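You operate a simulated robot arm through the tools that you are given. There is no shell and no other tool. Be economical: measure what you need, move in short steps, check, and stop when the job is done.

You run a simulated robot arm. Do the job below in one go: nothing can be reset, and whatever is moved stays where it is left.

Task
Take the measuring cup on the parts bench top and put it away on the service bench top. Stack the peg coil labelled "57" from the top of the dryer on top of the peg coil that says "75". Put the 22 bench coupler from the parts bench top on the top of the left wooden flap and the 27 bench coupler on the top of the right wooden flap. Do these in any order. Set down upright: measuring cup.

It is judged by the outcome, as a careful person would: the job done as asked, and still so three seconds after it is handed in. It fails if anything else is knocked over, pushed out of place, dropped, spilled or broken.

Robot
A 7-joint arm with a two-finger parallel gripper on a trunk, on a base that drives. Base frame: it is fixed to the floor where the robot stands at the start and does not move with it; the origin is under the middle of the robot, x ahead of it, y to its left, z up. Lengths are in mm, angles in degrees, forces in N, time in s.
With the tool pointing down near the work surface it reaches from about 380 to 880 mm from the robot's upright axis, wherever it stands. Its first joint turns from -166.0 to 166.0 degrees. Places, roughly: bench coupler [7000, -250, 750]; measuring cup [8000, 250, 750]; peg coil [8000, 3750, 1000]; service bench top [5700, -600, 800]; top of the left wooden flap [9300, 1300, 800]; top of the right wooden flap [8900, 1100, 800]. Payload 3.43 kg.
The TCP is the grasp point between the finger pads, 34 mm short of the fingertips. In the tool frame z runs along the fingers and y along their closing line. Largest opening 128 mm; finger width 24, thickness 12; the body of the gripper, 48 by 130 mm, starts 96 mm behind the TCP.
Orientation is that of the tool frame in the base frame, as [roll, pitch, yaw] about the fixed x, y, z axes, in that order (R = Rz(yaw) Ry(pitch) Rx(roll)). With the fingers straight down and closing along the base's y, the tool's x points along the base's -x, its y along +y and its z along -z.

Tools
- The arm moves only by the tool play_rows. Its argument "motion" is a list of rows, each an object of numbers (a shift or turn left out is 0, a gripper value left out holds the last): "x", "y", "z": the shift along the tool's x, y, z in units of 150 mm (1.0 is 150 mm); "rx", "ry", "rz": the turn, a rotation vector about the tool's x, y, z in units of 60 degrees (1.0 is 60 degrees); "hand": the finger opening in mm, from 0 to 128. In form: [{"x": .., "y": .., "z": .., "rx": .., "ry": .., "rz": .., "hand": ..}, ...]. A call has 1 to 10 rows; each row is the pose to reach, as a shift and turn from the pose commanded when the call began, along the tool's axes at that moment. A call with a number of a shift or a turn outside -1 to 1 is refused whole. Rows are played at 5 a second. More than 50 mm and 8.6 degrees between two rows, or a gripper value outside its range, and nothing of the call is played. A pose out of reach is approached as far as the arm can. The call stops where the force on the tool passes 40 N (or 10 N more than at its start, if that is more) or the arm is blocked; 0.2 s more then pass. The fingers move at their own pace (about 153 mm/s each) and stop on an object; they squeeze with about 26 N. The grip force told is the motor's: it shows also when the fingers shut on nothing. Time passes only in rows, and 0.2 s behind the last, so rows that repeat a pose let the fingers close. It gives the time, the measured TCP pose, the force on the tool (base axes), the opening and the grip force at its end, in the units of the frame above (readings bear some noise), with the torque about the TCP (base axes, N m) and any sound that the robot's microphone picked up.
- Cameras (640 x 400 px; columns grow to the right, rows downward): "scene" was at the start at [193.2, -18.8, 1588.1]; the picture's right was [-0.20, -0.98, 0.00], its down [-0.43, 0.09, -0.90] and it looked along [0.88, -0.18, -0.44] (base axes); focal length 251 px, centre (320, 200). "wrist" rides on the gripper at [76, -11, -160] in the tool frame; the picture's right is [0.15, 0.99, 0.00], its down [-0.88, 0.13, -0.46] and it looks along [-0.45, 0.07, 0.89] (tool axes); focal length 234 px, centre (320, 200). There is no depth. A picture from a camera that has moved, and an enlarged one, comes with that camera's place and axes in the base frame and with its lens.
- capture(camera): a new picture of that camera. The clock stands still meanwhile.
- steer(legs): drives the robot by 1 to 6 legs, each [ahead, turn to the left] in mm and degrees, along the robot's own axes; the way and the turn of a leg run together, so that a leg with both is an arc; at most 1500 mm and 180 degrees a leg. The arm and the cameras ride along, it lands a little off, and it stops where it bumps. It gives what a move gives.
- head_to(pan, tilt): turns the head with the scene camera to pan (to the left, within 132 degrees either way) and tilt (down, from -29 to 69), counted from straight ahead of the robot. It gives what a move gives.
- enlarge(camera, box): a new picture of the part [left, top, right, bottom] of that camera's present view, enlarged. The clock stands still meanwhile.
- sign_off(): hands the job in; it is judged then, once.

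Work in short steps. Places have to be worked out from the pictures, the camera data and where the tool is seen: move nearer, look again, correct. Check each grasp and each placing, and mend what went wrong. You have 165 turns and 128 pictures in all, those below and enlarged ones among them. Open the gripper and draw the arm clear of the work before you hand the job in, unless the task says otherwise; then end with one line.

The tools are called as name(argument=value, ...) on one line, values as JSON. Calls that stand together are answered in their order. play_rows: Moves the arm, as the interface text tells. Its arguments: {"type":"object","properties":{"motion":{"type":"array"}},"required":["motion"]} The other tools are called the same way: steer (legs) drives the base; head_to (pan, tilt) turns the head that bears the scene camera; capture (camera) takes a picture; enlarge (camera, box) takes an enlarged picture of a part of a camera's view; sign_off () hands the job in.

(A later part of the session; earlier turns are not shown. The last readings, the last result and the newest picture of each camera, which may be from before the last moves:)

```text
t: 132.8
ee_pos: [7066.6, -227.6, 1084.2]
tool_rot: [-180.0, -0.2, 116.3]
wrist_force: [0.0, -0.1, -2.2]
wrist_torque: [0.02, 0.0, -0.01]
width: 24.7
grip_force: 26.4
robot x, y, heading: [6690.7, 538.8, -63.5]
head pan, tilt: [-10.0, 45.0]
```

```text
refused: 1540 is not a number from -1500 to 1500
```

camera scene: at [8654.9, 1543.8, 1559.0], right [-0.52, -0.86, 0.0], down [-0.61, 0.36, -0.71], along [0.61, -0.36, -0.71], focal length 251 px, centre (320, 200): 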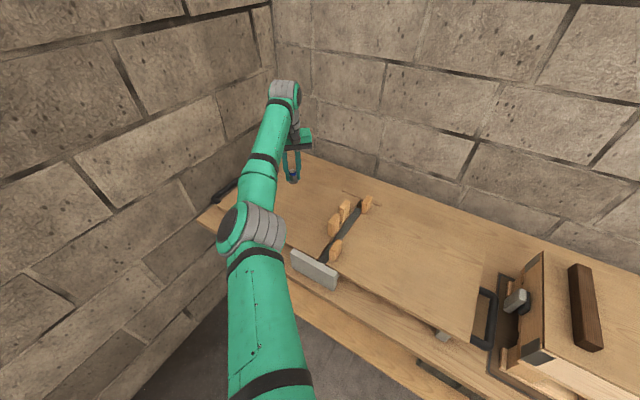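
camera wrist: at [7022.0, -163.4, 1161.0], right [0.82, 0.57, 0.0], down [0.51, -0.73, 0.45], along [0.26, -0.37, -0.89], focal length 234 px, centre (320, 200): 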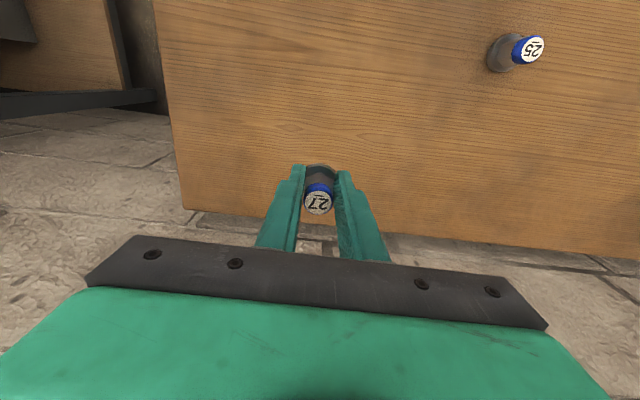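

Split the leg.

steer(legs=[[-350, 0], [0, 92], [770, 0], [770, 0], [0, -55], [150, 0]])

capture(camera="scene")

capture(camera="wrist")

```text
t: 150.7
ee_pos: [8791.3, 1162.7, 1084.0]
tool_rot: [180.0, -0.2, 154.6]
wrist_force: [0.1, -0.1, -0.3]
wrist_torque: [0.0, 0.03, 0.0]
width: 25.0
grip_force: 25.6
robot x, y, heading: [8020.9, 1529.1, -24.9]
head pan, tilt: [-10.0, 45.0]
```

```text
88 pictures are left
camera scene: at [8179.2, 1441.2, 1559.0], right [-0.57, -0.82, 0.0], down [-0.58, 0.41, -0.71], along [0.58, -0.41, -0.71], focal length 251 px, centre (320, 200)
```

scene: 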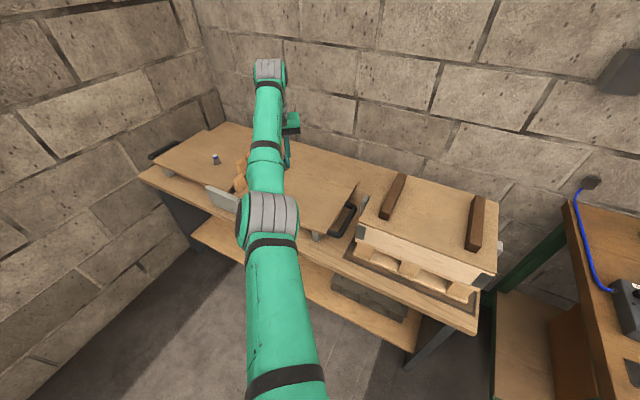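

```text
87 pictures are left
camera wrist: at [8719.1, 1185.0, 1243.3], right [0.29, 0.96, 0.0], down [0.85, -0.26, 0.45], along [0.43, -0.13, -0.89], focal length 234 px, centre (320, 200)
```

wrist: 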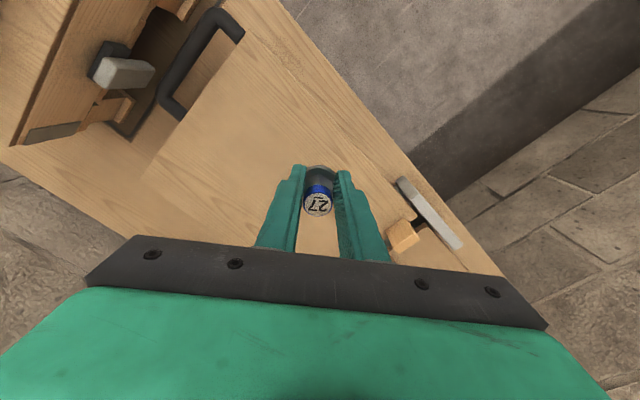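

I'll drive 100 mm more, shift slightly to the flap's middle, and descend.

steer(legs=[[100, 0]])

play_rows(motion=[{"y": -0.22}, {"y": -0.22, "z": 0.25}, {"y": -0.22, "z": 0.5}, {"y": -0.22, "z": 0.75}, {"y": -0.22, "z": 1.0}])

capture(camera="wrist")

```text
t: 151.9
ee_pos: [8881.7, 1121.6, 1084.4]
tool_rot: [180.0, -0.1, 154.8]
wrist_force: [0.2, 0.8, -1.0]
wrist_torque: [0.02, -0.02, -0.02]
width: 25.2
grip_force: 26.3
robot x, y, heading: [8106.4, 1486.1, -25.1]
head pan, tilt: [-10.0, 45.0]
```

```text
t: 153.1
ee_pos: [8867.2, 1089.7, 936.3]
tool_rot: [179.9, 0.0, 154.7]
wrist_force: [-0.1, 0.3, -0.7]
wrist_torque: [0.03, -0.04, -0.03]
width: 25.4
grip_force: 25.8
robot x, y, heading: [8112.4, 1493.1, -25.2]
head pan, tilt: [-10.0, 45.0]
```

```text
86 pictures are left
camera wrist: at [8794.0, 1112.2, 1095.6], right [0.29, 0.96, 0.0], down [0.85, -0.26, 0.46], along [0.44, -0.13, -0.89], focal length 234 px, centre (320, 200)
```

wrist: 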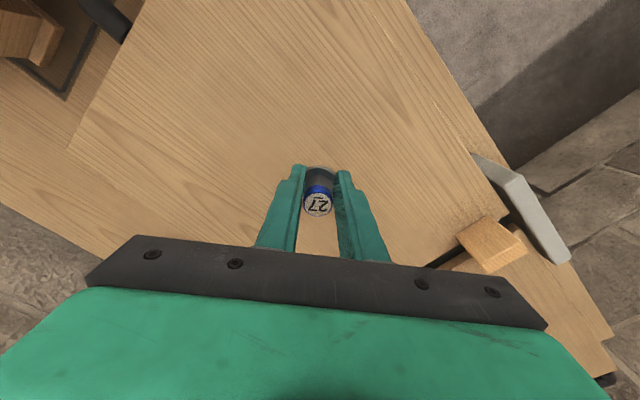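

Over the middle of the right flap. Descend to z≈880, then small guarded steps, release and lift.

play_rows(motion=[{"z": 0.2}, {"z": 0.33}, {"z": 0.36}, {"z": 0.38}, {"z": 0.4}, {"z": 0.415}, {"z": 0.43}, {"z": 0.445}])

```text
t: 154.9
ee_pos: [8868.8, 1090.5, 872.0]
tool_rot: [-179.9, 0.2, 154.6]
wrist_force: [-1.8, 1.7, 38.9]
wrist_torque: [-0.08, -0.15, -0.03]
width: 25.3
grip_force: 26.0
robot x, y, heading: [8111.4, 1492.0, -25.1]
head pan, tilt: [-10.0, 45.0]
```

play_rows(motion=[{"z": -0.02}, {"z": -0.03}, {"z": -0.03, "hand": 60}, {"z": -0.03, "hand": 60}, {"z": -0.2}, {"z": -0.5}, {"z": -0.8}, {"z": -1.0}])

capture(camera="wrist")

capture(camera="scene")

```text
t: 156.7
ee_pos: [8867.8, 1091.2, 1019.8]
tool_rot: [-180.0, -0.1, 154.7]
wrist_force: [-0.1, -0.2, 0.3]
wrist_torque: [-0.02, 0.02, 0.0]
width: 59.9
grip_force: 0.0
robot x, y, heading: [8110.5, 1490.4, -25.0]
head pan, tilt: [-10.0, 45.0]
```

```text
85 pictures are left
camera wrist: at [8795.2, 1113.8, 1177.7], right [0.29, 0.96, 0.0], down [0.85, -0.26, 0.45], along [0.43, -0.13, -0.89], focal length 234 px, centre (320, 200)
```

wrist: 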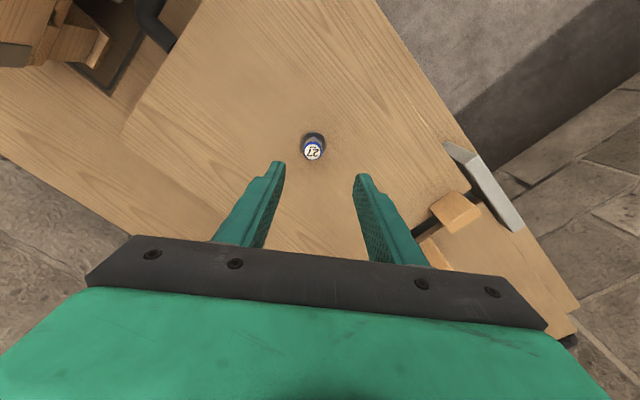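

```text
84 pictures are left
camera scene: at [8268.9, 1399.4, 1559.0], right [-0.57, -0.82, 0.0], down [-0.58, 0.41, -0.71], along [0.58, -0.41, -0.71], focal length 251 px, centre (320, 200)
```

scene: 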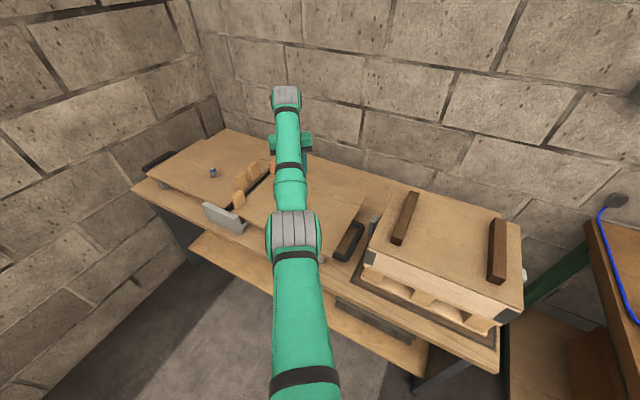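

27 stands on the right flap and 22 on the left. Next the measuring cup, estimated at (7950,198). Back out and face the parts bench there.

steer(legs=[[-240, 0], [0, 53], [-590, 0], [0, -90], [250, 0]])

head_to(pan=0, tilt=45)

capture(camera="scene")

capture(camera="wrist")

```text
t: 169.8
ee_pos: [7845.9, 306.3, 1018.6]
tool_rot: [-180.0, -0.1, 116.7]
wrist_force: [-0.2, 0.0, -0.3]
wrist_torque: [-0.01, -0.01, 0.01]
width: 60.0
grip_force: 0.1
robot x, y, heading: [7488.3, 1086.4, -62.9]
head pan, tilt: [-10.0, 45.0]
```

```text
t: 170.6
ee_pos: [7844.7, 306.0, 1018.6]
tool_rot: [180.0, -0.2, 116.8]
wrist_force: [-0.3, 0.1, 0.3]
wrist_torque: [-0.02, -0.01, 0.0]
width: 59.9
grip_force: 0.0
robot x, y, heading: [7489.5, 1087.8, -63.0]
head pan, tilt: [0.0, 45.0]
```

```text
83 pictures are left
camera scene: at [7576.0, 922.5, 1559.0], right [-0.89, -0.45, 0.0], down [-0.32, 0.63, -0.71], along [0.32, -0.63, -0.71], focal length 251 px, centre (320, 200)
```

scene: 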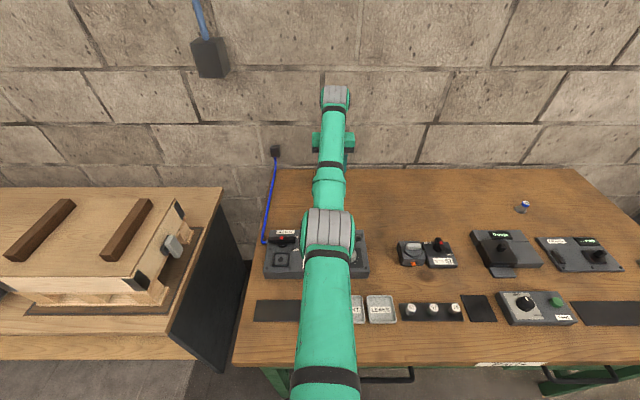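

```text
82 pictures are left
camera wrist: at [7801.5, 369.3, 1177.5], right [0.82, 0.57, 0.0], down [0.51, -0.73, 0.45], along [0.26, -0.37, -0.89], focal length 234 px, centre (320, 200)
```

wrist: 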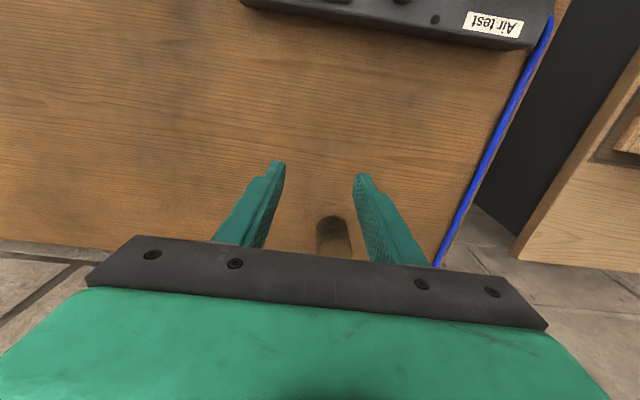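

The cup is at ≈(7955,190), near the wall. I'll drive 100 mm closer, open wide and take a look from above.

steer(legs=[[100, 0]])

play_rows(motion=[{"z": -0.1, "hand": 110}, {"z": -0.2, "ry": -0.13}, {"z": -0.2, "ry": -0.26}, {"z": -0.2, "ry": -0.39}, {"z": -0.2, "ry": -0.5}])

capture(camera="wrist")

capture(camera="scene")

```text
t: 171.7
ee_pos: [7891.8, 215.3, 1017.1]
tool_rot: [-180.0, -0.1, 116.6]
wrist_force: [-0.5, 0.0, 0.0]
wrist_torque: [0.0, 0.0, 0.04]
width: 59.9
grip_force: 0.2
robot x, y, heading: [7541.7, 1000.3, -62.9]
head pan, tilt: [0.0, 45.0]
```

```text
t: 172.9
ee_pos: [7891.1, 215.2, 1049.9]
tool_rot: [-180.0, 30.0, 116.7]
wrist_force: [-0.3, -0.5, -0.2]
wrist_torque: [-0.01, 0.0, 0.02]
width: 109.9
grip_force: 0.2
robot x, y, heading: [7542.7, 998.9, -63.2]
head pan, tilt: [0.0, 45.0]
```

```text
81 pictures are left
camera wrist: at [7816.2, 341.2, 1148.4], right [0.83, 0.56, -0.07], down [0.36, -0.42, 0.84], along [0.43, -0.72, -0.55], focal length 234 px, centre (320, 200)
```

wrist: 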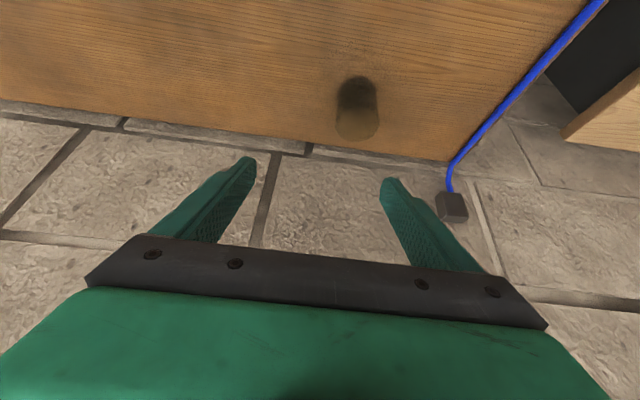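

```text
80 pictures are left
camera scene: at [7622.2, 831.8, 1559.0], right [-0.89, -0.45, 0.0], down [-0.32, 0.63, -0.71], along [0.32, -0.63, -0.71], focal length 251 px, centre (320, 200)
```

scene: 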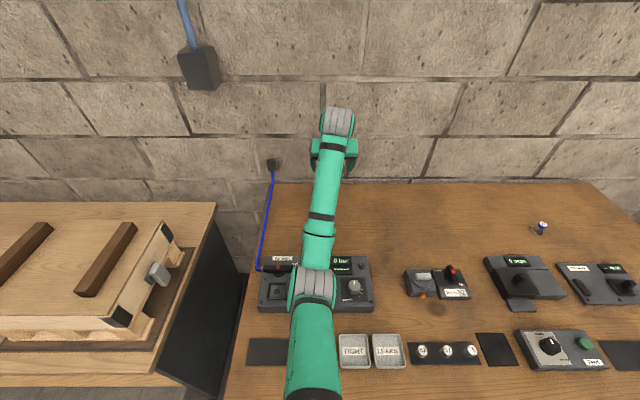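

Zoom on the cup in the wrist view.

enlarge(camera="wrist", box=[280, 50, 440, 150])

```text
4.00 times, centred on (360, 100) of wrist
camera zoom: at [7816.2, 341.2, 1148.4], right [0.83, 0.56, -0.07], down [0.36, -0.42, 0.84], along [0.43, -0.72, -0.55], focal length 937 px, centre (160, 600)
```

zoom: 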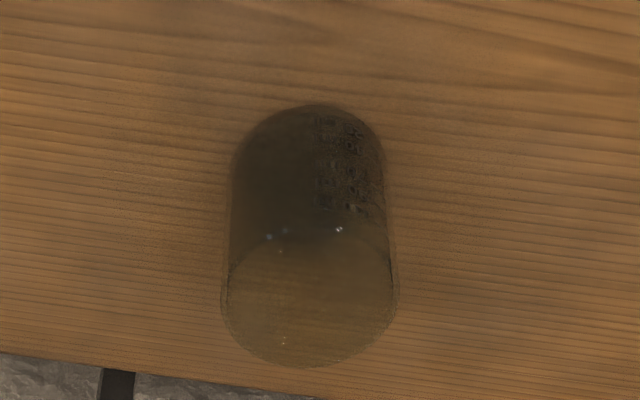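

Cup: centre ≈(7945,198), base z≈840, rim z≈909, diameter ≈55. I'll go above it with the 30° tilt, then verify.

play_rows(motion=[{"y": 0.27}, {"y": 0.27, "z": 0.25}, {"x": -0.01, "y": 0.27, "z": 0.5}])

capture(camera="wrist")

```text
t: 173.7
ee_pos: [7944.1, 200.8, 985.8]
tool_rot: [-180.0, 29.9, 116.6]
wrist_force: [-0.2, -0.6, 0.3]
wrist_torque: [0.02, -0.01, -0.01]
width: 109.9
grip_force: 0.0
robot x, y, heading: [7539.3, 996.3, -63.2]
head pan, tilt: [0.0, 45.0]
```

```text
78 pictures are left
camera wrist: at [7869.4, 326.0, 1084.4], right [0.83, 0.56, -0.07], down [0.36, -0.42, 0.83], along [0.43, -0.72, -0.55], focal length 234 px, centre (320, 200)
```

wrist: 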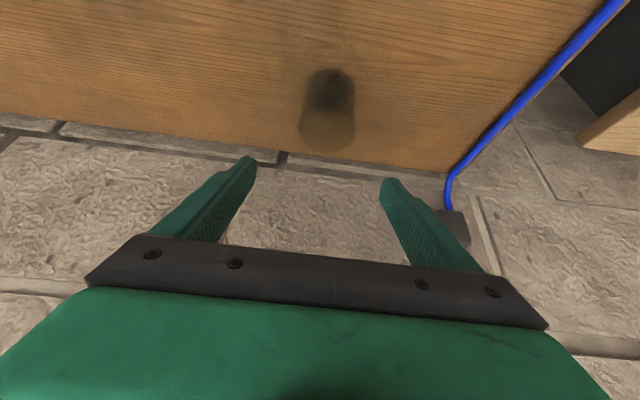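

Well aligned. Descend vertically to z≈887 and close.

play_rows(motion=[{"x": 0.1, "z": 0.173}, {"x": 0.2, "z": 0.346}, {"x": 0.3, "z": 0.52}, {"x": 0.32, "z": 0.555}, {"x": 0.32, "z": 0.555, "hand": 0}, {"x": 0.32, "z": 0.555}, {"x": 0.32, "z": 0.555}])

capture(camera="wrist")

```text
t: 175.3
ee_pos: [7945.4, 198.6, 887.5]
tool_rot: [-179.9, 29.9, 116.6]
wrist_force: [-0.1, -0.8, 0.7]
wrist_torque: [0.01, 0.0, -0.04]
width: 53.8
grip_force: 26.4
robot x, y, heading: [7539.9, 998.1, -63.3]
head pan, tilt: [0.0, 45.0]
```

```text
77 pictures are left
camera wrist: at [7870.0, 324.8, 988.1], right [0.83, 0.56, -0.07], down [0.36, -0.42, 0.83], along [0.43, -0.72, -0.55], focal length 234 px, centre (320, 200)
```

wrist: 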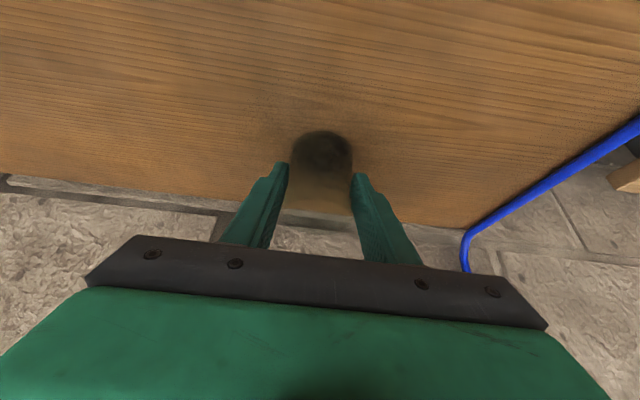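

Gripped at 54 mm. Lift vertically.

play_rows(motion=[{"x": -0.1, "z": -0.173}, {"x": -0.25, "z": -0.433}, {"x": -0.4, "z": -0.69}, {"x": -0.55, "z": -0.95}])

capture(camera="wrist")

```text
t: 176.3
ee_pos: [7943.7, 197.9, 1051.7]
tool_rot: [179.9, 29.8, 116.6]
wrist_force: [-0.3, -0.2, -1.6]
wrist_torque: [0.01, -0.03, -0.01]
width: 53.9
grip_force: 26.2
robot x, y, heading: [7539.7, 1001.2, -63.1]
head pan, tilt: [0.0, 45.0]
```

```text
76 pictures are left
camera wrist: at [7869.7, 323.1, 1152.6], right [0.83, 0.56, -0.07], down [0.36, -0.42, 0.83], along [0.43, -0.72, -0.55], focal length 234 px, centre (320, 200)
```

wrist: 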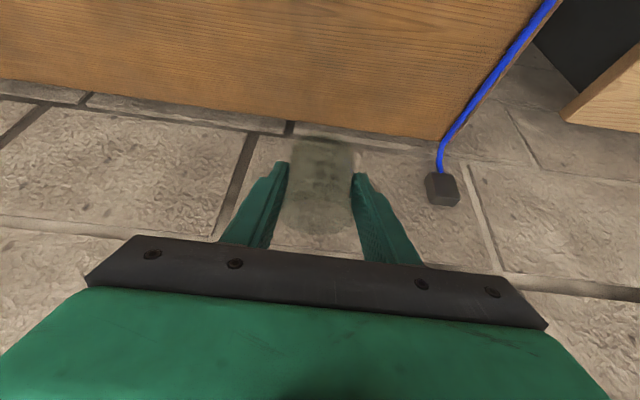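

Cup is held. Back out and drive along the aisle to face the service bench, staying outside its edge, then look.

steer(legs=[[-350, 0], [0, 91], [-1000, 0], [-1000, 0], [0, -90]])

head_to(pan=15, tilt=40)

capture(camera="scene")

head_to(pan=-30, tilt=40)

capture(camera="scene")

```text
t: 196.7
ee_pos: [6047.4, -403.6, 1052.5]
tool_rot: [180.0, 30.0, 117.2]
wrist_force: [0.4, -0.5, -0.3]
wrist_torque: [0.01, 0.01, 0.02]
width: 53.9
grip_force: 25.9
robot x, y, heading: [5633.2, 393.9, -62.3]
head pan, tilt: [0.0, 45.0]
```

```text
t: 197.5
ee_pos: [6046.1, -403.4, 1051.7]
tool_rot: [179.9, 29.8, 117.4]
wrist_force: [-0.1, 0.8, -1.1]
wrist_torque: [0.0, 0.02, -0.04]
width: 53.5
grip_force: 25.4
robot x, y, heading: [5630.2, 392.8, -62.4]
head pan, tilt: [15.0, 40.0]
```

```text
75 pictures are left
camera scene: at [5736.4, 236.5, 1566.2], right [-0.74, -0.68, 0.0], down [-0.43, 0.47, -0.77], along [0.52, -0.56, -0.64], focal length 251 px, centre (320, 200)
```

scene: 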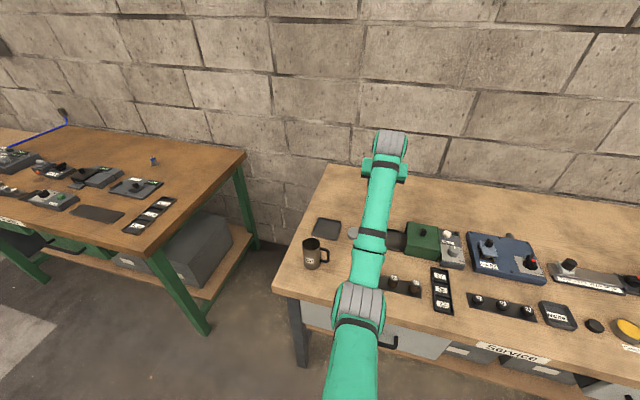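

```text
t: 198.6
ee_pos: [6047.4, -402.0, 1052.4]
tool_rot: [-179.9, 29.9, 117.2]
wrist_force: [0.5, 0.1, -1.0]
wrist_torque: [0.01, 0.01, 0.02]
width: 53.4
grip_force: 26.2
robot x, y, heading: [5631.2, 393.0, -62.4]
head pan, tilt: [-30.0, 40.0]
```

```text
74 pictures are left
camera scene: at [5675.4, 214.2, 1566.2], right [-1.0, 0.04, 0.0], down [0.03, 0.64, -0.77], along [-0.03, -0.77, -0.64], focal length 251 px, centre (320, 200)
```

scene: 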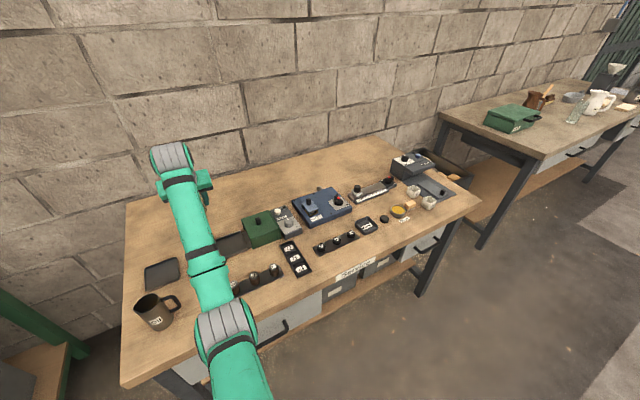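

Service bench confirmed by its label. The strip near the wall behind the tray and green box is clear; driving ~230 mm ahead puts the cup over (6155,-610).

steer(legs=[[225, 0]])

capture(camera="wrist")

head_to(pan=10, tilt=45)

capture(camera="scene")

```text
t: 200.3
ee_pos: [6150.2, -603.7, 1052.4]
tool_rot: [179.9, 29.9, 117.3]
wrist_force: [-0.2, -0.4, -1.2]
wrist_torque: [0.01, 0.06, -0.03]
width: 53.5
grip_force: 26.0
robot x, y, heading: [5736.0, 194.0, -62.5]
head pan, tilt: [-30.0, 40.0]
```

```text
73 pictures are left
camera wrist: at [6073.7, -477.6, 1152.4], right [0.82, 0.57, -0.07], down [0.36, -0.42, 0.83], along [0.44, -0.71, -0.55], focal length 234 px, centre (320, 200)
```

wrist: 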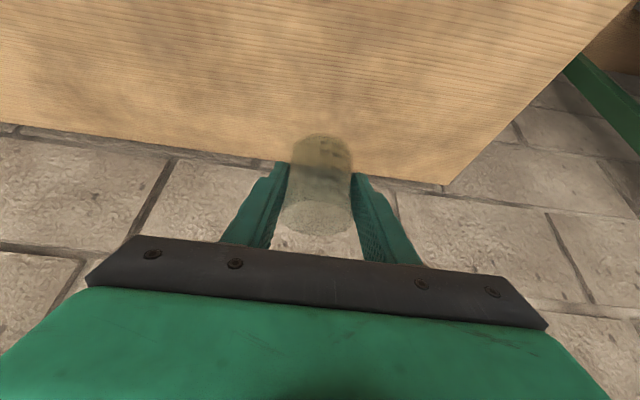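

```text
t: 201.4
ee_pos: [6149.8, -602.0, 1052.6]
tool_rot: [-179.9, 29.9, 117.3]
wrist_force: [0.0, -1.0, -0.6]
wrist_torque: [-0.03, -0.02, 0.0]
width: 53.3
grip_force: 26.0
robot x, y, heading: [5732.0, 193.5, -62.5]
head pan, tilt: [10.0, 45.0]
```

```text
72 pictures are left
camera scene: at [5831.9, 35.6, 1559.0], right [-0.79, -0.61, 0.0], down [-0.43, 0.56, -0.71], along [0.43, -0.56, -0.71], focal length 251 px, centre (320, 200)
```

scene: 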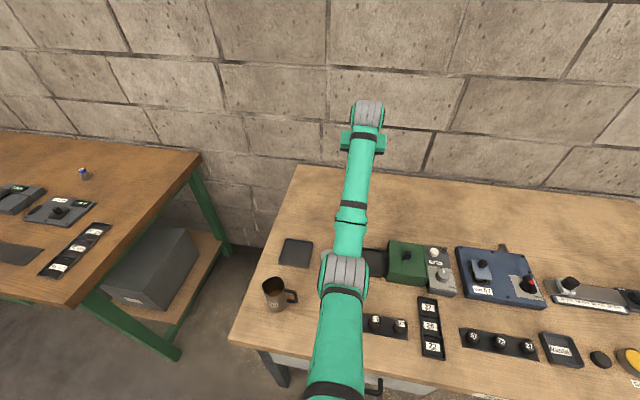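

The area under the cup is clear bench. Descend vertically to z≈915, then guarded small steps.

play_rows(motion=[{"x": 0.13, "z": 0.225}, {"x": 0.27, "z": 0.468}, {"x": 0.4, "z": 0.693}, {"x": 0.45, "z": 0.779}])

play_rows(motion=[{"x": 0.017, "z": 0.029}, {"x": 0.034, "z": 0.058}, {"x": 0.051, "z": 0.087}, {"x": 0.064, "z": 0.11}, {"x": 0.074, "z": 0.128}, {"x": 0.084, "z": 0.145}, {"x": 0.094, "z": 0.163}, {"x": 0.104, "z": 0.18}, {"x": 0.114, "z": 0.197}, {"x": 0.124, "z": 0.215}])

```text
t: 202.4
ee_pos: [6148.7, -602.8, 917.6]
tool_rot: [-180.0, 29.9, 117.3]
wrist_force: [0.1, 0.8, -0.2]
wrist_torque: [0.03, 0.03, 0.04]
width: 53.4
grip_force: 26.1
robot x, y, heading: [5737.8, 194.9, -62.6]
head pan, tilt: [10.0, 45.0]
```

```text
t: 204.6
ee_pos: [6149.9, -602.3, 881.9]
tool_rot: [-180.0, 30.2, 117.2]
wrist_force: [0.5, -4.1, 15.4]
wrist_torque: [-0.08, -0.32, -0.08]
width: 53.6
grip_force: 26.5
robot x, y, heading: [5736.5, 192.4, -62.5]
head pan, tilt: [10.0, 45.0]
```

Contact at z≈882 with 15 N. Open and withdraw vertically.

play_rows(motion=[{"hand": 100}, {"hand": 100}, {"hand": 100, "x": -0.1, "z": -0.173}, {"x": -0.25, "z": -0.433}, {"x": -0.4, "z": -0.69}, {"x": -0.55, "z": -0.95}])

enlarge(camera="wrist", box=[200, 20, 440, 170])

```text
t: 206.0
ee_pos: [6149.5, -601.8, 1044.2]
tool_rot: [180.0, 29.8, 117.4]
wrist_force: [0.4, -0.1, -0.2]
wrist_torque: [-0.01, 0.01, 0.03]
width: 99.8
grip_force: 0.0
robot x, y, heading: [5735.8, 195.5, -62.4]
head pan, tilt: [10.0, 45.0]
```

```text
2.67 times, centred on (320, 95) of wrist
camera zoom: at [6073.4, -477.3, 1142.9], right [0.82, 0.57, -0.07], down [0.36, -0.42, 0.83], along [0.44, -0.71, -0.55], focal length 624 px, centre (320, 480)
```

zoom: 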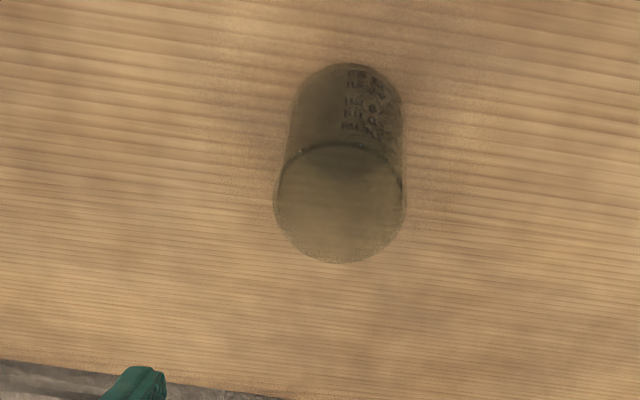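

The cup stands. I want to be sure which end is open; zoom in on it.

enlarge(camera="wrist", box=[296, 38, 360, 78])

enlarge(camera="wrist", box=[290, 60, 370, 130])

```text
10.00 times, centred on (328, 58) of wrist
camera zoom: at [6073.4, -477.3, 1142.9], right [0.82, 0.57, -0.07], down [0.36, -0.42, 0.83], along [0.44, -0.71, -0.55], focal length 2342 px, centre (240, 1620)
```

zoom: 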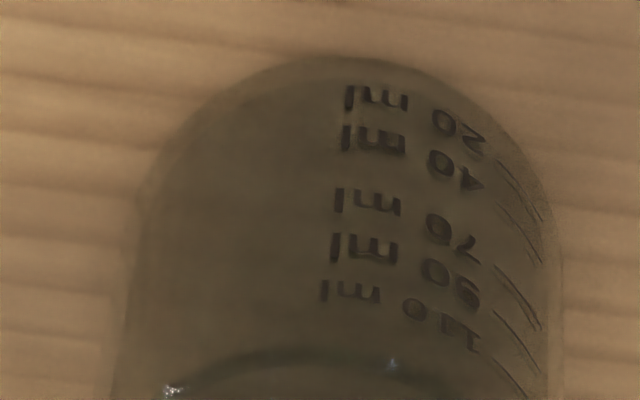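

```text
5.71 times, centred on (330, 95) of wrist
camera zoom: at [6073.4, -477.3, 1142.9], right [0.82, 0.57, -0.07], down [0.36, -0.42, 0.83], along [0.44, -0.71, -0.55], focal length 1338 px, centre (263, 800)
```

zoom: 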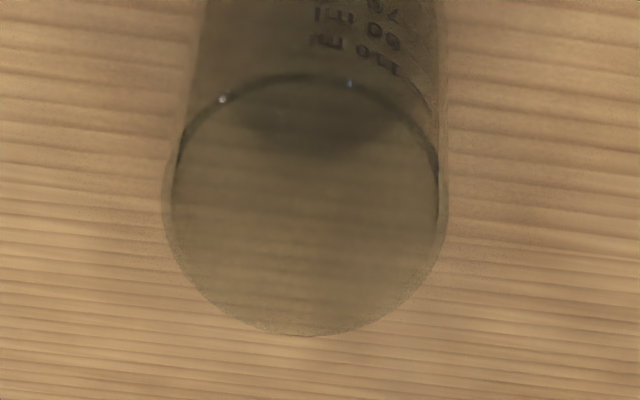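

Graduations read upward, so the cup is upright. Next the dryer: back out, drive up the aisle past the layout table and look left.

steer(legs=[[-220, 0], [0, 90.5], [1250, 0], [1250, 0]])

head_to(pan=50, tilt=20)

capture(camera="scene")

```text
t: 223.9
ee_pos: [8709.0, 1902.3, 1044.5]
tool_rot: [-180.0, 29.9, -154.7]
wrist_force: [0.1, 0.6, -0.5]
wrist_torque: [-0.01, -0.01, 0.01]
width: 100.3
grip_force: 0.0
robot x, y, heading: [7899.1, 1513.0, 25.6]
head pan, tilt: [10.0, 45.0]
```

```text
t: 225.0
ee_pos: [8707.1, 1901.4, 1043.7]
tool_rot: [-180.0, 29.9, -154.6]
wrist_force: [0.3, -0.2, -0.1]
wrist_torque: [0.0, 0.0, 0.01]
width: 100.1
grip_force: 0.0
robot x, y, heading: [7901.9, 1512.2, 25.5]
head pan, tilt: [50.0, 20.0]
```

```text
68 pictures are left
camera scene: at [8015.5, 1648.6, 1597.6], right [0.97, -0.25, 0.0], down [-0.09, -0.33, -0.94], along [0.23, 0.91, -0.34], focal length 251 px, centre (320, 200)
```

scene: 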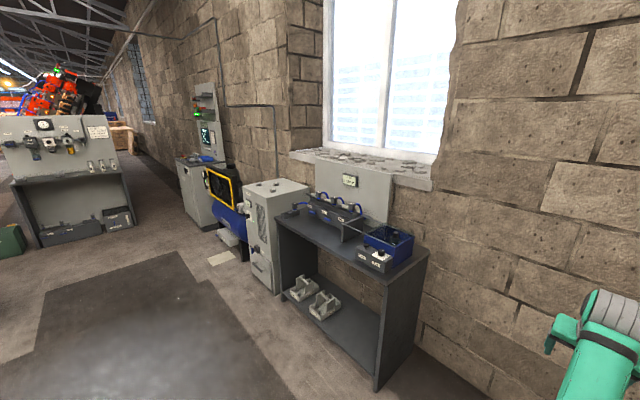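

The grey cabinet is probably the dryer, with small coils on top. Zoom in.

enlarge(camera="scene", box=[235, 165, 331, 225])

enlarge(camera="scene", box=[270, 165, 446, 275])

```text
6.67 times, centred on (283, 195) of scene
camera zoom: at [8015.5, 1648.6, 1597.6], right [0.97, -0.25, 0.0], down [-0.09, -0.33, -0.94], along [0.23, 0.91, -0.34], focal length 1671 px, centre (567, 233)
```

zoom: 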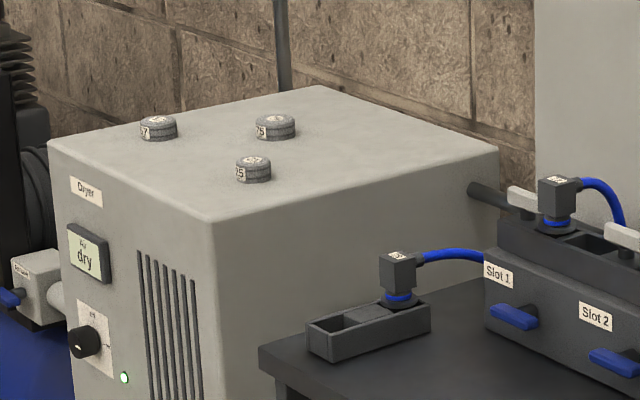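

```text
3.64 times, centred on (358, 220) of scene
camera zoom: at [8015.5, 1648.6, 1597.6], right [0.97, -0.25, 0.0], down [-0.09, -0.33, -0.94], along [0.23, 0.91, -0.34], focal length 911 px, centre (182, 127)
```

zoom: 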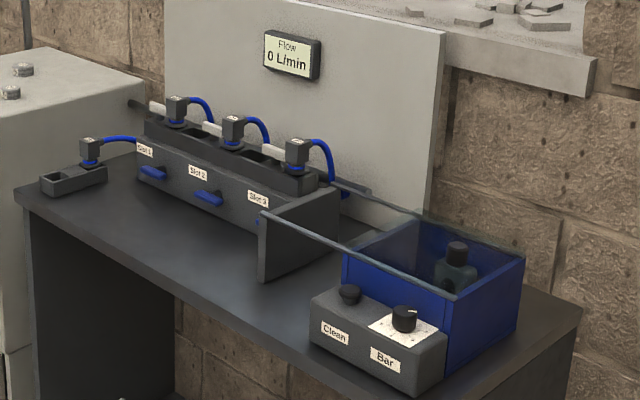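

The dryer top holds three coils (57, 75 and another). I'll straighten and raise/retract the tool, then drive to face the dryer front.

play_rows(motion=[{"ry": 0.14, "x": 0.2}, {"ry": 0.28, "x": 0.45}, {"ry": 0.4, "x": 0.7}, {"ry": 0.5, "x": 0.95}])

play_rows(motion=[{"x": 0.15, "z": -0.25}, {"x": 0.3, "z": -0.5}, {"x": 0.45, "z": -0.7}, {"x": 0.6, "z": -0.9}, {"x": 0.75, "z": -1.0}])

steer(legs=[[0, 92.5], [920, 0], [900, 0], [0, -90]])

head_to(pan=0, tilt=22)

capture(camera="scene")

```text
t: 226.0
ee_pos: [8593.6, 1851.6, 971.8]
tool_rot: [-180.0, -0.2, -154.2]
wrist_force: [0.9, -0.6, 1.3]
wrist_torque: [0.06, -0.05, 0.0]
width: 100.0
grip_force: 0.1
robot x, y, heading: [7899.0, 1512.8, 25.6]
head pan, tilt: [50.0, 20.0]
```

```text
t: 227.2
ee_pos: [8493.5, 1799.4, 1122.6]
tool_rot: [179.9, -0.1, -154.4]
wrist_force: [0.2, -0.6, -0.7]
wrist_torque: [0.0, 0.02, -0.02]
width: 99.7
grip_force: 0.1
robot x, y, heading: [7901.7, 1513.5, 25.6]
head pan, tilt: [50.0, 20.0]
```

```text
t: 245.2
ee_pos: [7723.3, 3423.5, 1122.5]
tool_rot: [180.0, -0.2, -157.2]
wrist_force: [0.4, 0.9, -0.7]
wrist_torque: [0.01, -0.04, 0.0]
width: 100.1
grip_force: 0.1
robot x, y, heading: [7112.7, 3163.2, 23.0]
head pan, tilt: [50.0, 20.0]
```

```text
t: 246.3
ee_pos: [7721.8, 3425.0, 1121.2]
tool_rot: [179.9, -0.2, -157.3]
wrist_force: [0.0, -0.1, -0.4]
wrist_torque: [0.02, 0.01, -0.02]
width: 100.2
grip_force: 0.0
robot x, y, heading: [7114.2, 3167.7, 23.0]
head pan, tilt: [0.0, 22.0]
```

```text
65 pictures are left
camera scene: at [7295.7, 3242.7, 1594.4], right [0.39, -0.92, 0.0], down [-0.34, -0.15, -0.93], along [0.85, 0.36, -0.37], focal length 251 px, centre (320, 200)
```

scene: 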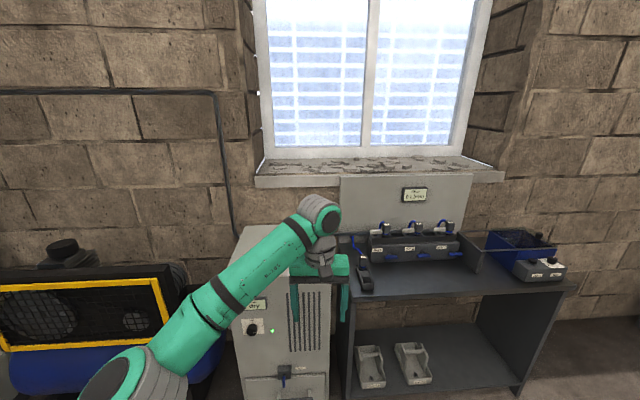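

Facing the dryer. Correct the heading and advance partway, keeping the gripper well above the dryer top; then look with both cameras.

steer(legs=[[0, 5], [250, 0]])

head_to(pan=10, tilt=35)

capture(camera="scene")

capture(camera="wrist")

```text
t: 248.7
ee_pos: [7916.3, 3592.8, 1123.2]
tool_rot: [179.9, 0.0, -152.1]
wrist_force: [-0.5, -0.9, -0.7]
wrist_torque: [0.02, -0.03, 0.0]
width: 99.9
grip_force: 0.1
robot x, y, heading: [7330.6, 3282.3, 27.9]
head pan, tilt: [0.0, 22.0]
```

```text
t: 249.4
ee_pos: [7915.2, 3592.1, 1123.5]
tool_rot: [-179.9, -0.2, -152.2]
wrist_force: [0.2, 0.6, -0.3]
wrist_torque: [0.0, -0.02, -0.01]
width: 100.0
grip_force: 0.1
robot x, y, heading: [7332.0, 3281.4, 28.1]
head pan, tilt: [10.0, 35.0]
```

```text
64 pictures are left
camera scene: at [7494.2, 3384.6, 1573.9], right [0.61, -0.79, 0.0], down [-0.45, -0.35, -0.82], along [0.65, 0.5, -0.57], focal length 251 px, centre (320, 200)
```

scene: 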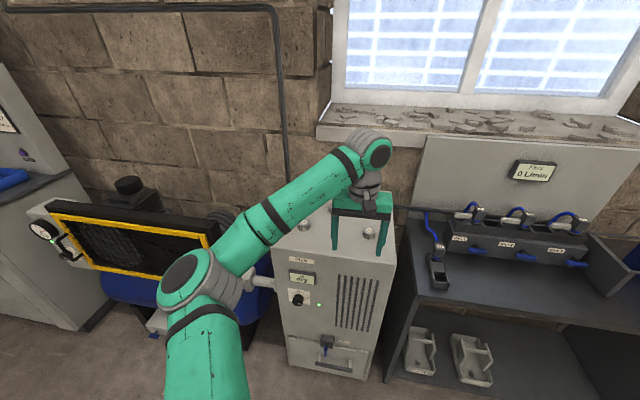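

```text
63 pictures are left
camera wrist: at [7853.9, 3547.8, 1281.9], right [-0.59, 0.81, 0.0], down [0.72, 0.53, 0.45], along [0.37, 0.27, -0.89], focal length 234 px, centre (320, 200)
```

wrist: 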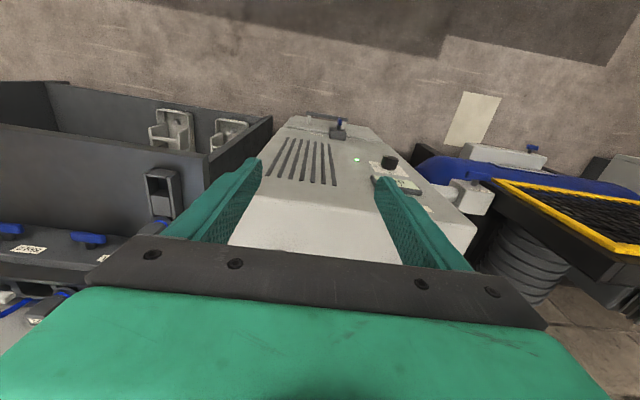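

Zoom on the dryer top to read coil labels.

enlarge(camera="scene", box=[270, 190, 414, 280])

```text
4.44 times, centred on (342, 235) of scene
camera zoom: at [7494.2, 3384.6, 1573.9], right [0.61, -0.79, 0.0], down [-0.45, -0.35, -0.82], along [0.65, 0.5, -0.57], focal length 1114 px, centre (222, 44)
```

zoom: 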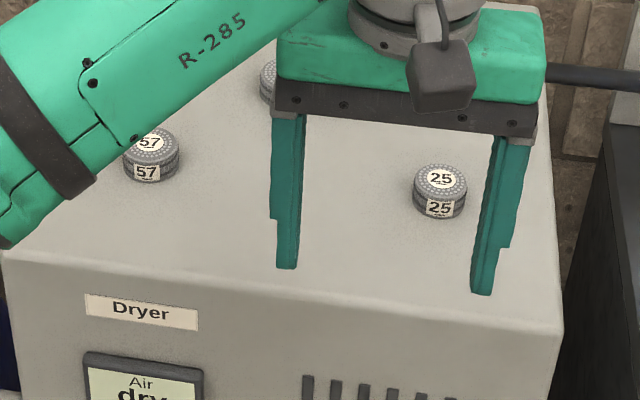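

Labels: 57 left at ≈(8011,3857), front-right one is 25; the back one should be 75 at ≈(8163,3825), hidden behind the gripper. Advance 200 mm and view them with the wrist camera.

steer(legs=[[200, 0]])

play_rows(motion=[{"x": 0.2, "z": -0.2}, {"x": 0.4, "z": -0.4}, {"x": 0.6, "z": -0.4}])

capture(camera="wrist")

capture(camera="scene")

```text
t: 251.0
ee_pos: [8094.4, 3683.2, 1123.0]
tool_rot: [180.0, -0.2, -152.4]
wrist_force: [-0.2, -0.7, -0.1]
wrist_torque: [0.02, -0.02, -0.01]
width: 99.9
grip_force: 0.0
robot x, y, heading: [7513.9, 3372.6, 27.7]
head pan, tilt: [10.0, 35.0]
```

```text
t: 251.8
ee_pos: [8015.7, 3643.1, 1180.8]
tool_rot: [179.9, -0.1, -152.3]
wrist_force: [0.5, 0.1, 0.2]
wrist_torque: [0.03, 0.0, 0.0]
width: 99.9
grip_force: 0.0
robot x, y, heading: [7510.0, 3378.3, 28.0]
head pan, tilt: [10.0, 35.0]
```

```text
61 pictures are left
camera wrist: at [7953.5, 3599.2, 1340.8], right [-0.59, 0.81, 0.0], down [0.72, 0.52, 0.45], along [0.37, 0.27, -0.89], focal length 234 px, centre (320, 200)
```

wrist: 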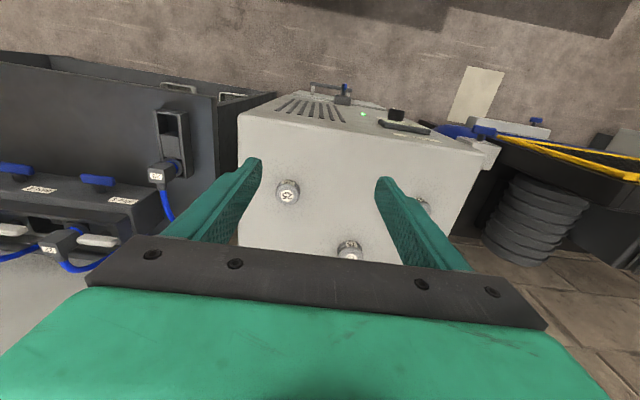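

```text
60 pictures are left
camera scene: at [7673.3, 3477.9, 1573.8], right [0.61, -0.79, 0.0], down [-0.45, -0.35, -0.82], along [0.65, 0.5, -0.57], focal length 251 px, centre (320, 200)
```

scene: 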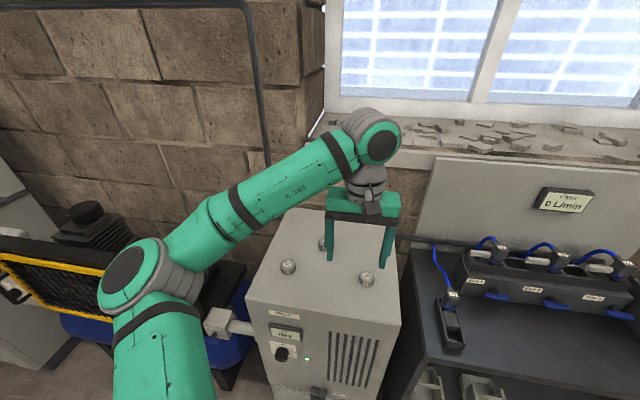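

Zoom to read the back coil.

enlarge(camera="wrist", box=[316, 225, 380, 265])

enlarge(camera="scene", box=[260, 215, 388, 295])

```text
10.00 times, centred on (348, 245) of wrist
camera zoom: at [7953.5, 3599.2, 1340.8], right [-0.59, 0.81, 0.0], down [0.72, 0.52, 0.45], along [0.37, 0.27, -0.89], focal length 2342 px, centre (40, -250)
```

zoom: 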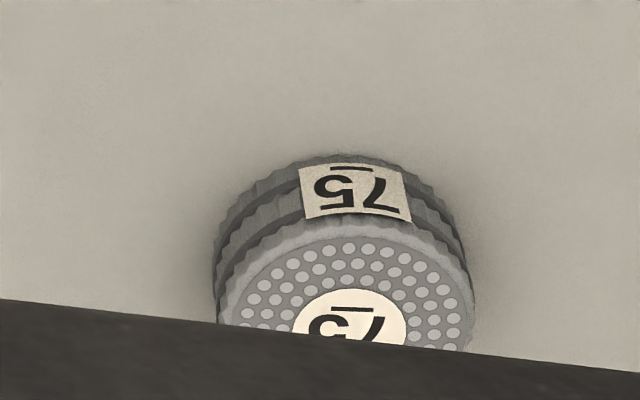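

```text
5.00 times, centred on (324, 255) of scene
camera zoom: at [7673.3, 3477.9, 1573.8], right [0.61, -0.79, 0.0], down [-0.45, -0.35, -0.82], along [0.65, 0.5, -0.57], focal length 1253 px, centre (300, -75)
```

zoom: 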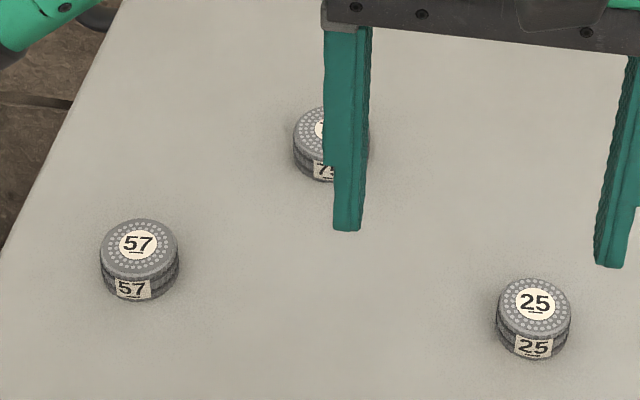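

The back one is 75. Now move above coil 57 (≈(8008,3861)).

play_rows(motion=[{"x": -0.1, "y": 0.3}, {"x": -0.2, "y": 0.6}, {"x": -0.35, "y": 0.85}, {"x": -0.45, "y": 1.0}])

play_rows(motion=[{"x": -0.1, "y": 0.2}, {"x": -0.18, "y": 0.31, "z": 0.2}, {"x": -0.18, "y": 0.31, "z": 0.5}, {"x": -0.18, "y": 0.31, "z": 0.7}])

capture(camera="wrist")

```text
t: 252.8
ee_pos: [8005.3, 3806.6, 1183.6]
tool_rot: [179.9, -0.1, -152.6]
wrist_force: [0.1, 0.2, -0.2]
wrist_torque: [0.03, -0.03, -0.02]
width: 99.9
grip_force: 0.1
robot x, y, heading: [7515.7, 3374.3, 27.8]
head pan, tilt: [10.0, 35.0]
```

```text
t: 253.8
ee_pos: [8005.1, 3858.1, 1078.8]
tool_rot: [-179.9, 0.0, -152.5]
wrist_force: [-0.3, 0.2, 0.0]
wrist_torque: [0.04, 0.01, -0.02]
width: 99.7
grip_force: 0.0
robot x, y, heading: [7512.5, 3372.7, 27.5]
head pan, tilt: [10.0, 35.0]
```

```text
57 pictures are left
camera wrist: at [7943.7, 3814.1, 1237.3], right [-0.59, 0.81, 0.0], down [0.72, 0.52, 0.45], along [0.37, 0.27, -0.89], focal length 234 px, centre (320, 200)
```

wrist: 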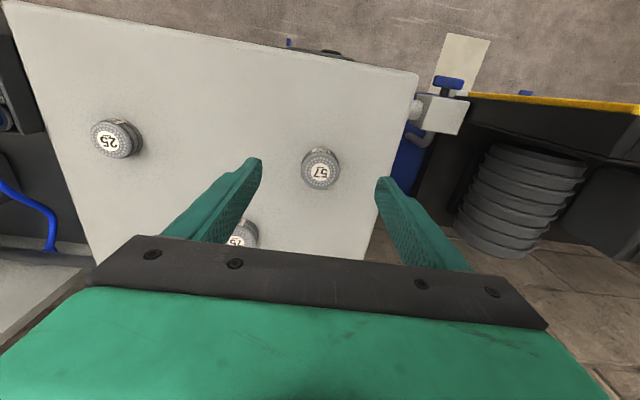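

57's top is at ≈(8027,3875,970). Shift 27 mm outward, lower to z≈1025, and check.

play_rows(motion=[{"x": -0.18, "y": 0.03}, {"x": -0.18, "y": 0.03, "z": 0.2}, {"x": -0.18, "y": 0.03, "z": 0.36}])

capture(camera="wrist")

enlarge(camera="scene", box=[240, 200, 368, 280])

```text
t: 254.6
ee_pos: [8030.7, 3873.6, 1023.4]
tool_rot: [-180.0, -0.2, -152.3]
wrist_force: [-0.9, -0.4, 0.4]
wrist_torque: [-0.01, 0.0, 0.01]
width: 100.0
grip_force: 0.0
robot x, y, heading: [7509.8, 3379.1, 27.9]
head pan, tilt: [10.0, 35.0]
```

```text
56 pictures are left
camera wrist: at [7969.1, 3831.8, 1182.8], right [-0.59, 0.81, 0.0], down [0.72, 0.52, 0.45], along [0.37, 0.27, -0.89], focal length 234 px, centre (320, 200)
```

wrist: 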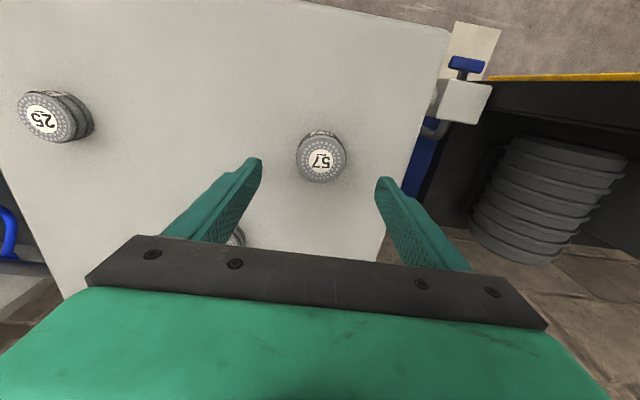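

```text
5.00 times, centred on (304, 240) of scene
camera zoom: at [7673.0, 3477.9, 1573.8], right [0.61, -0.79, 0.0], down [-0.45, -0.35, -0.82], along [0.65, 0.5, -0.57], focal length 1253 px, centre (400, 0)
```

zoom: 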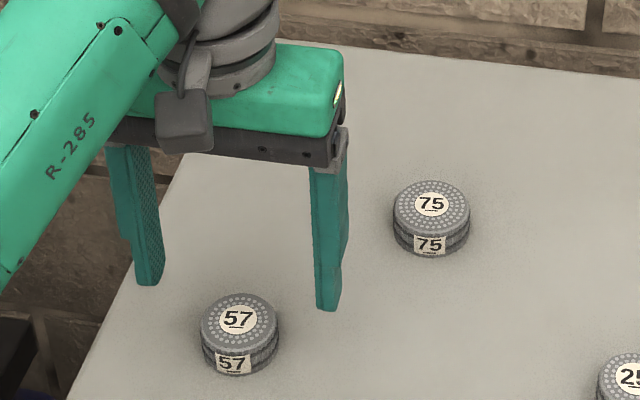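

Coil 57 is between the fingers; 75 confirmed at the back. Descend to z≈995 and check the tip height against the coil.

play_rows(motion=[{"x": 0.02, "z": 0.1}, {"x": 0.02, "z": 0.19}])

enlarge(camera="scene", box=[240, 220, 336, 280])

enlarge(camera="wrist", box=[230, 110, 422, 230])

```text
t: 255.2
ee_pos: [8027.2, 3876.0, 994.1]
tool_rot: [-180.0, -0.1, -152.5]
wrist_force: [-0.5, -0.4, 0.0]
wrist_torque: [0.0, 0.0, 0.02]
width: 100.2
grip_force: 0.0
robot x, y, heading: [7518.2, 3376.3, 27.6]
head pan, tilt: [10.0, 35.0]
```

```text
6.67 times, centred on (288, 250) of scene
camera zoom: at [7673.1, 3477.9, 1573.8], right [0.61, -0.79, 0.0], down [-0.45, -0.35, -0.82], along [0.65, 0.5, -0.57], focal length 1671 px, centre (533, -133)
```

zoom: 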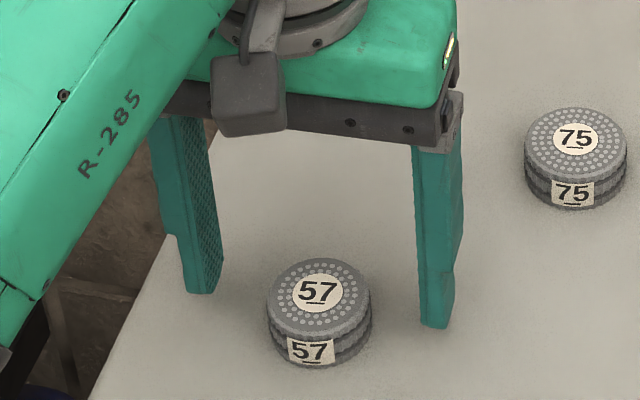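

```text
3.33 times, centred on (326, 170) of wrist
camera zoom: at [7966.4, 3831.4, 1154.4], right [-0.59, 0.81, 0.0], down [0.72, 0.52, 0.45], along [0.37, 0.27, -0.89], focal length 781 px, centre (300, 300)
```

zoom: 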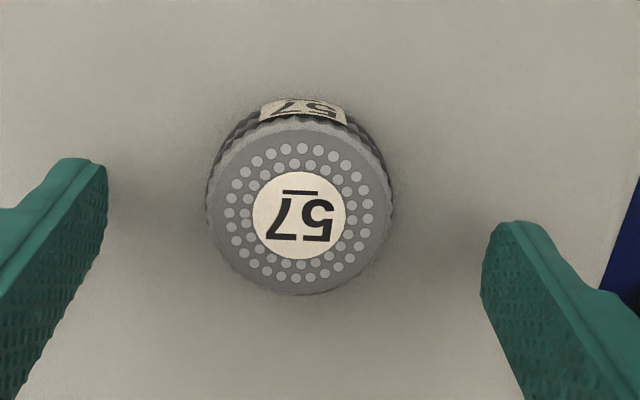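

Tips straddle the coil and sit ~8 mm below its top. Lower 4 mm and close.

play_rows(motion=[{"z": 0.027}, {"z": 0.027, "hand": 0}, {"z": 0.027}, {"z": 0.027}])

enlarge(camera="wrist", box=[230, 110, 422, 230])

```text
t: 256.2
ee_pos: [8027.8, 3874.3, 991.0]
tool_rot: [-180.0, -0.1, -152.4]
wrist_force: [0.8, 0.3, 0.3]
wrist_torque: [0.02, -0.05, -0.01]
width: 46.3
grip_force: 25.1
robot x, y, heading: [7513.3, 3372.9, 27.6]
head pan, tilt: [10.0, 35.0]
```

```text
3.33 times, centred on (326, 170) of wrist
camera zoom: at [7965.9, 3831.0, 1150.3], right [-0.59, 0.81, 0.0], down [0.72, 0.52, 0.45], along [0.37, 0.27, -0.89], focal length 781 px, centre (300, 300)
```

zoom: 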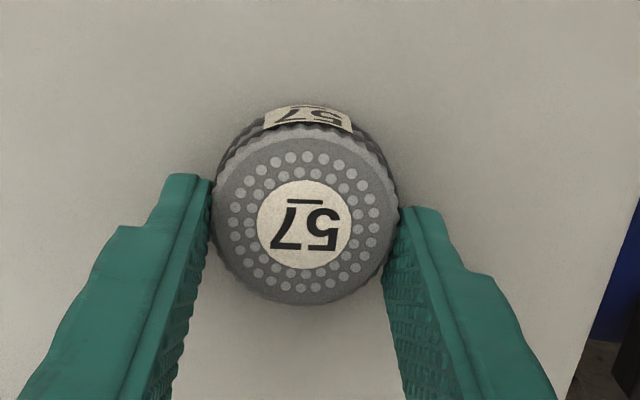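

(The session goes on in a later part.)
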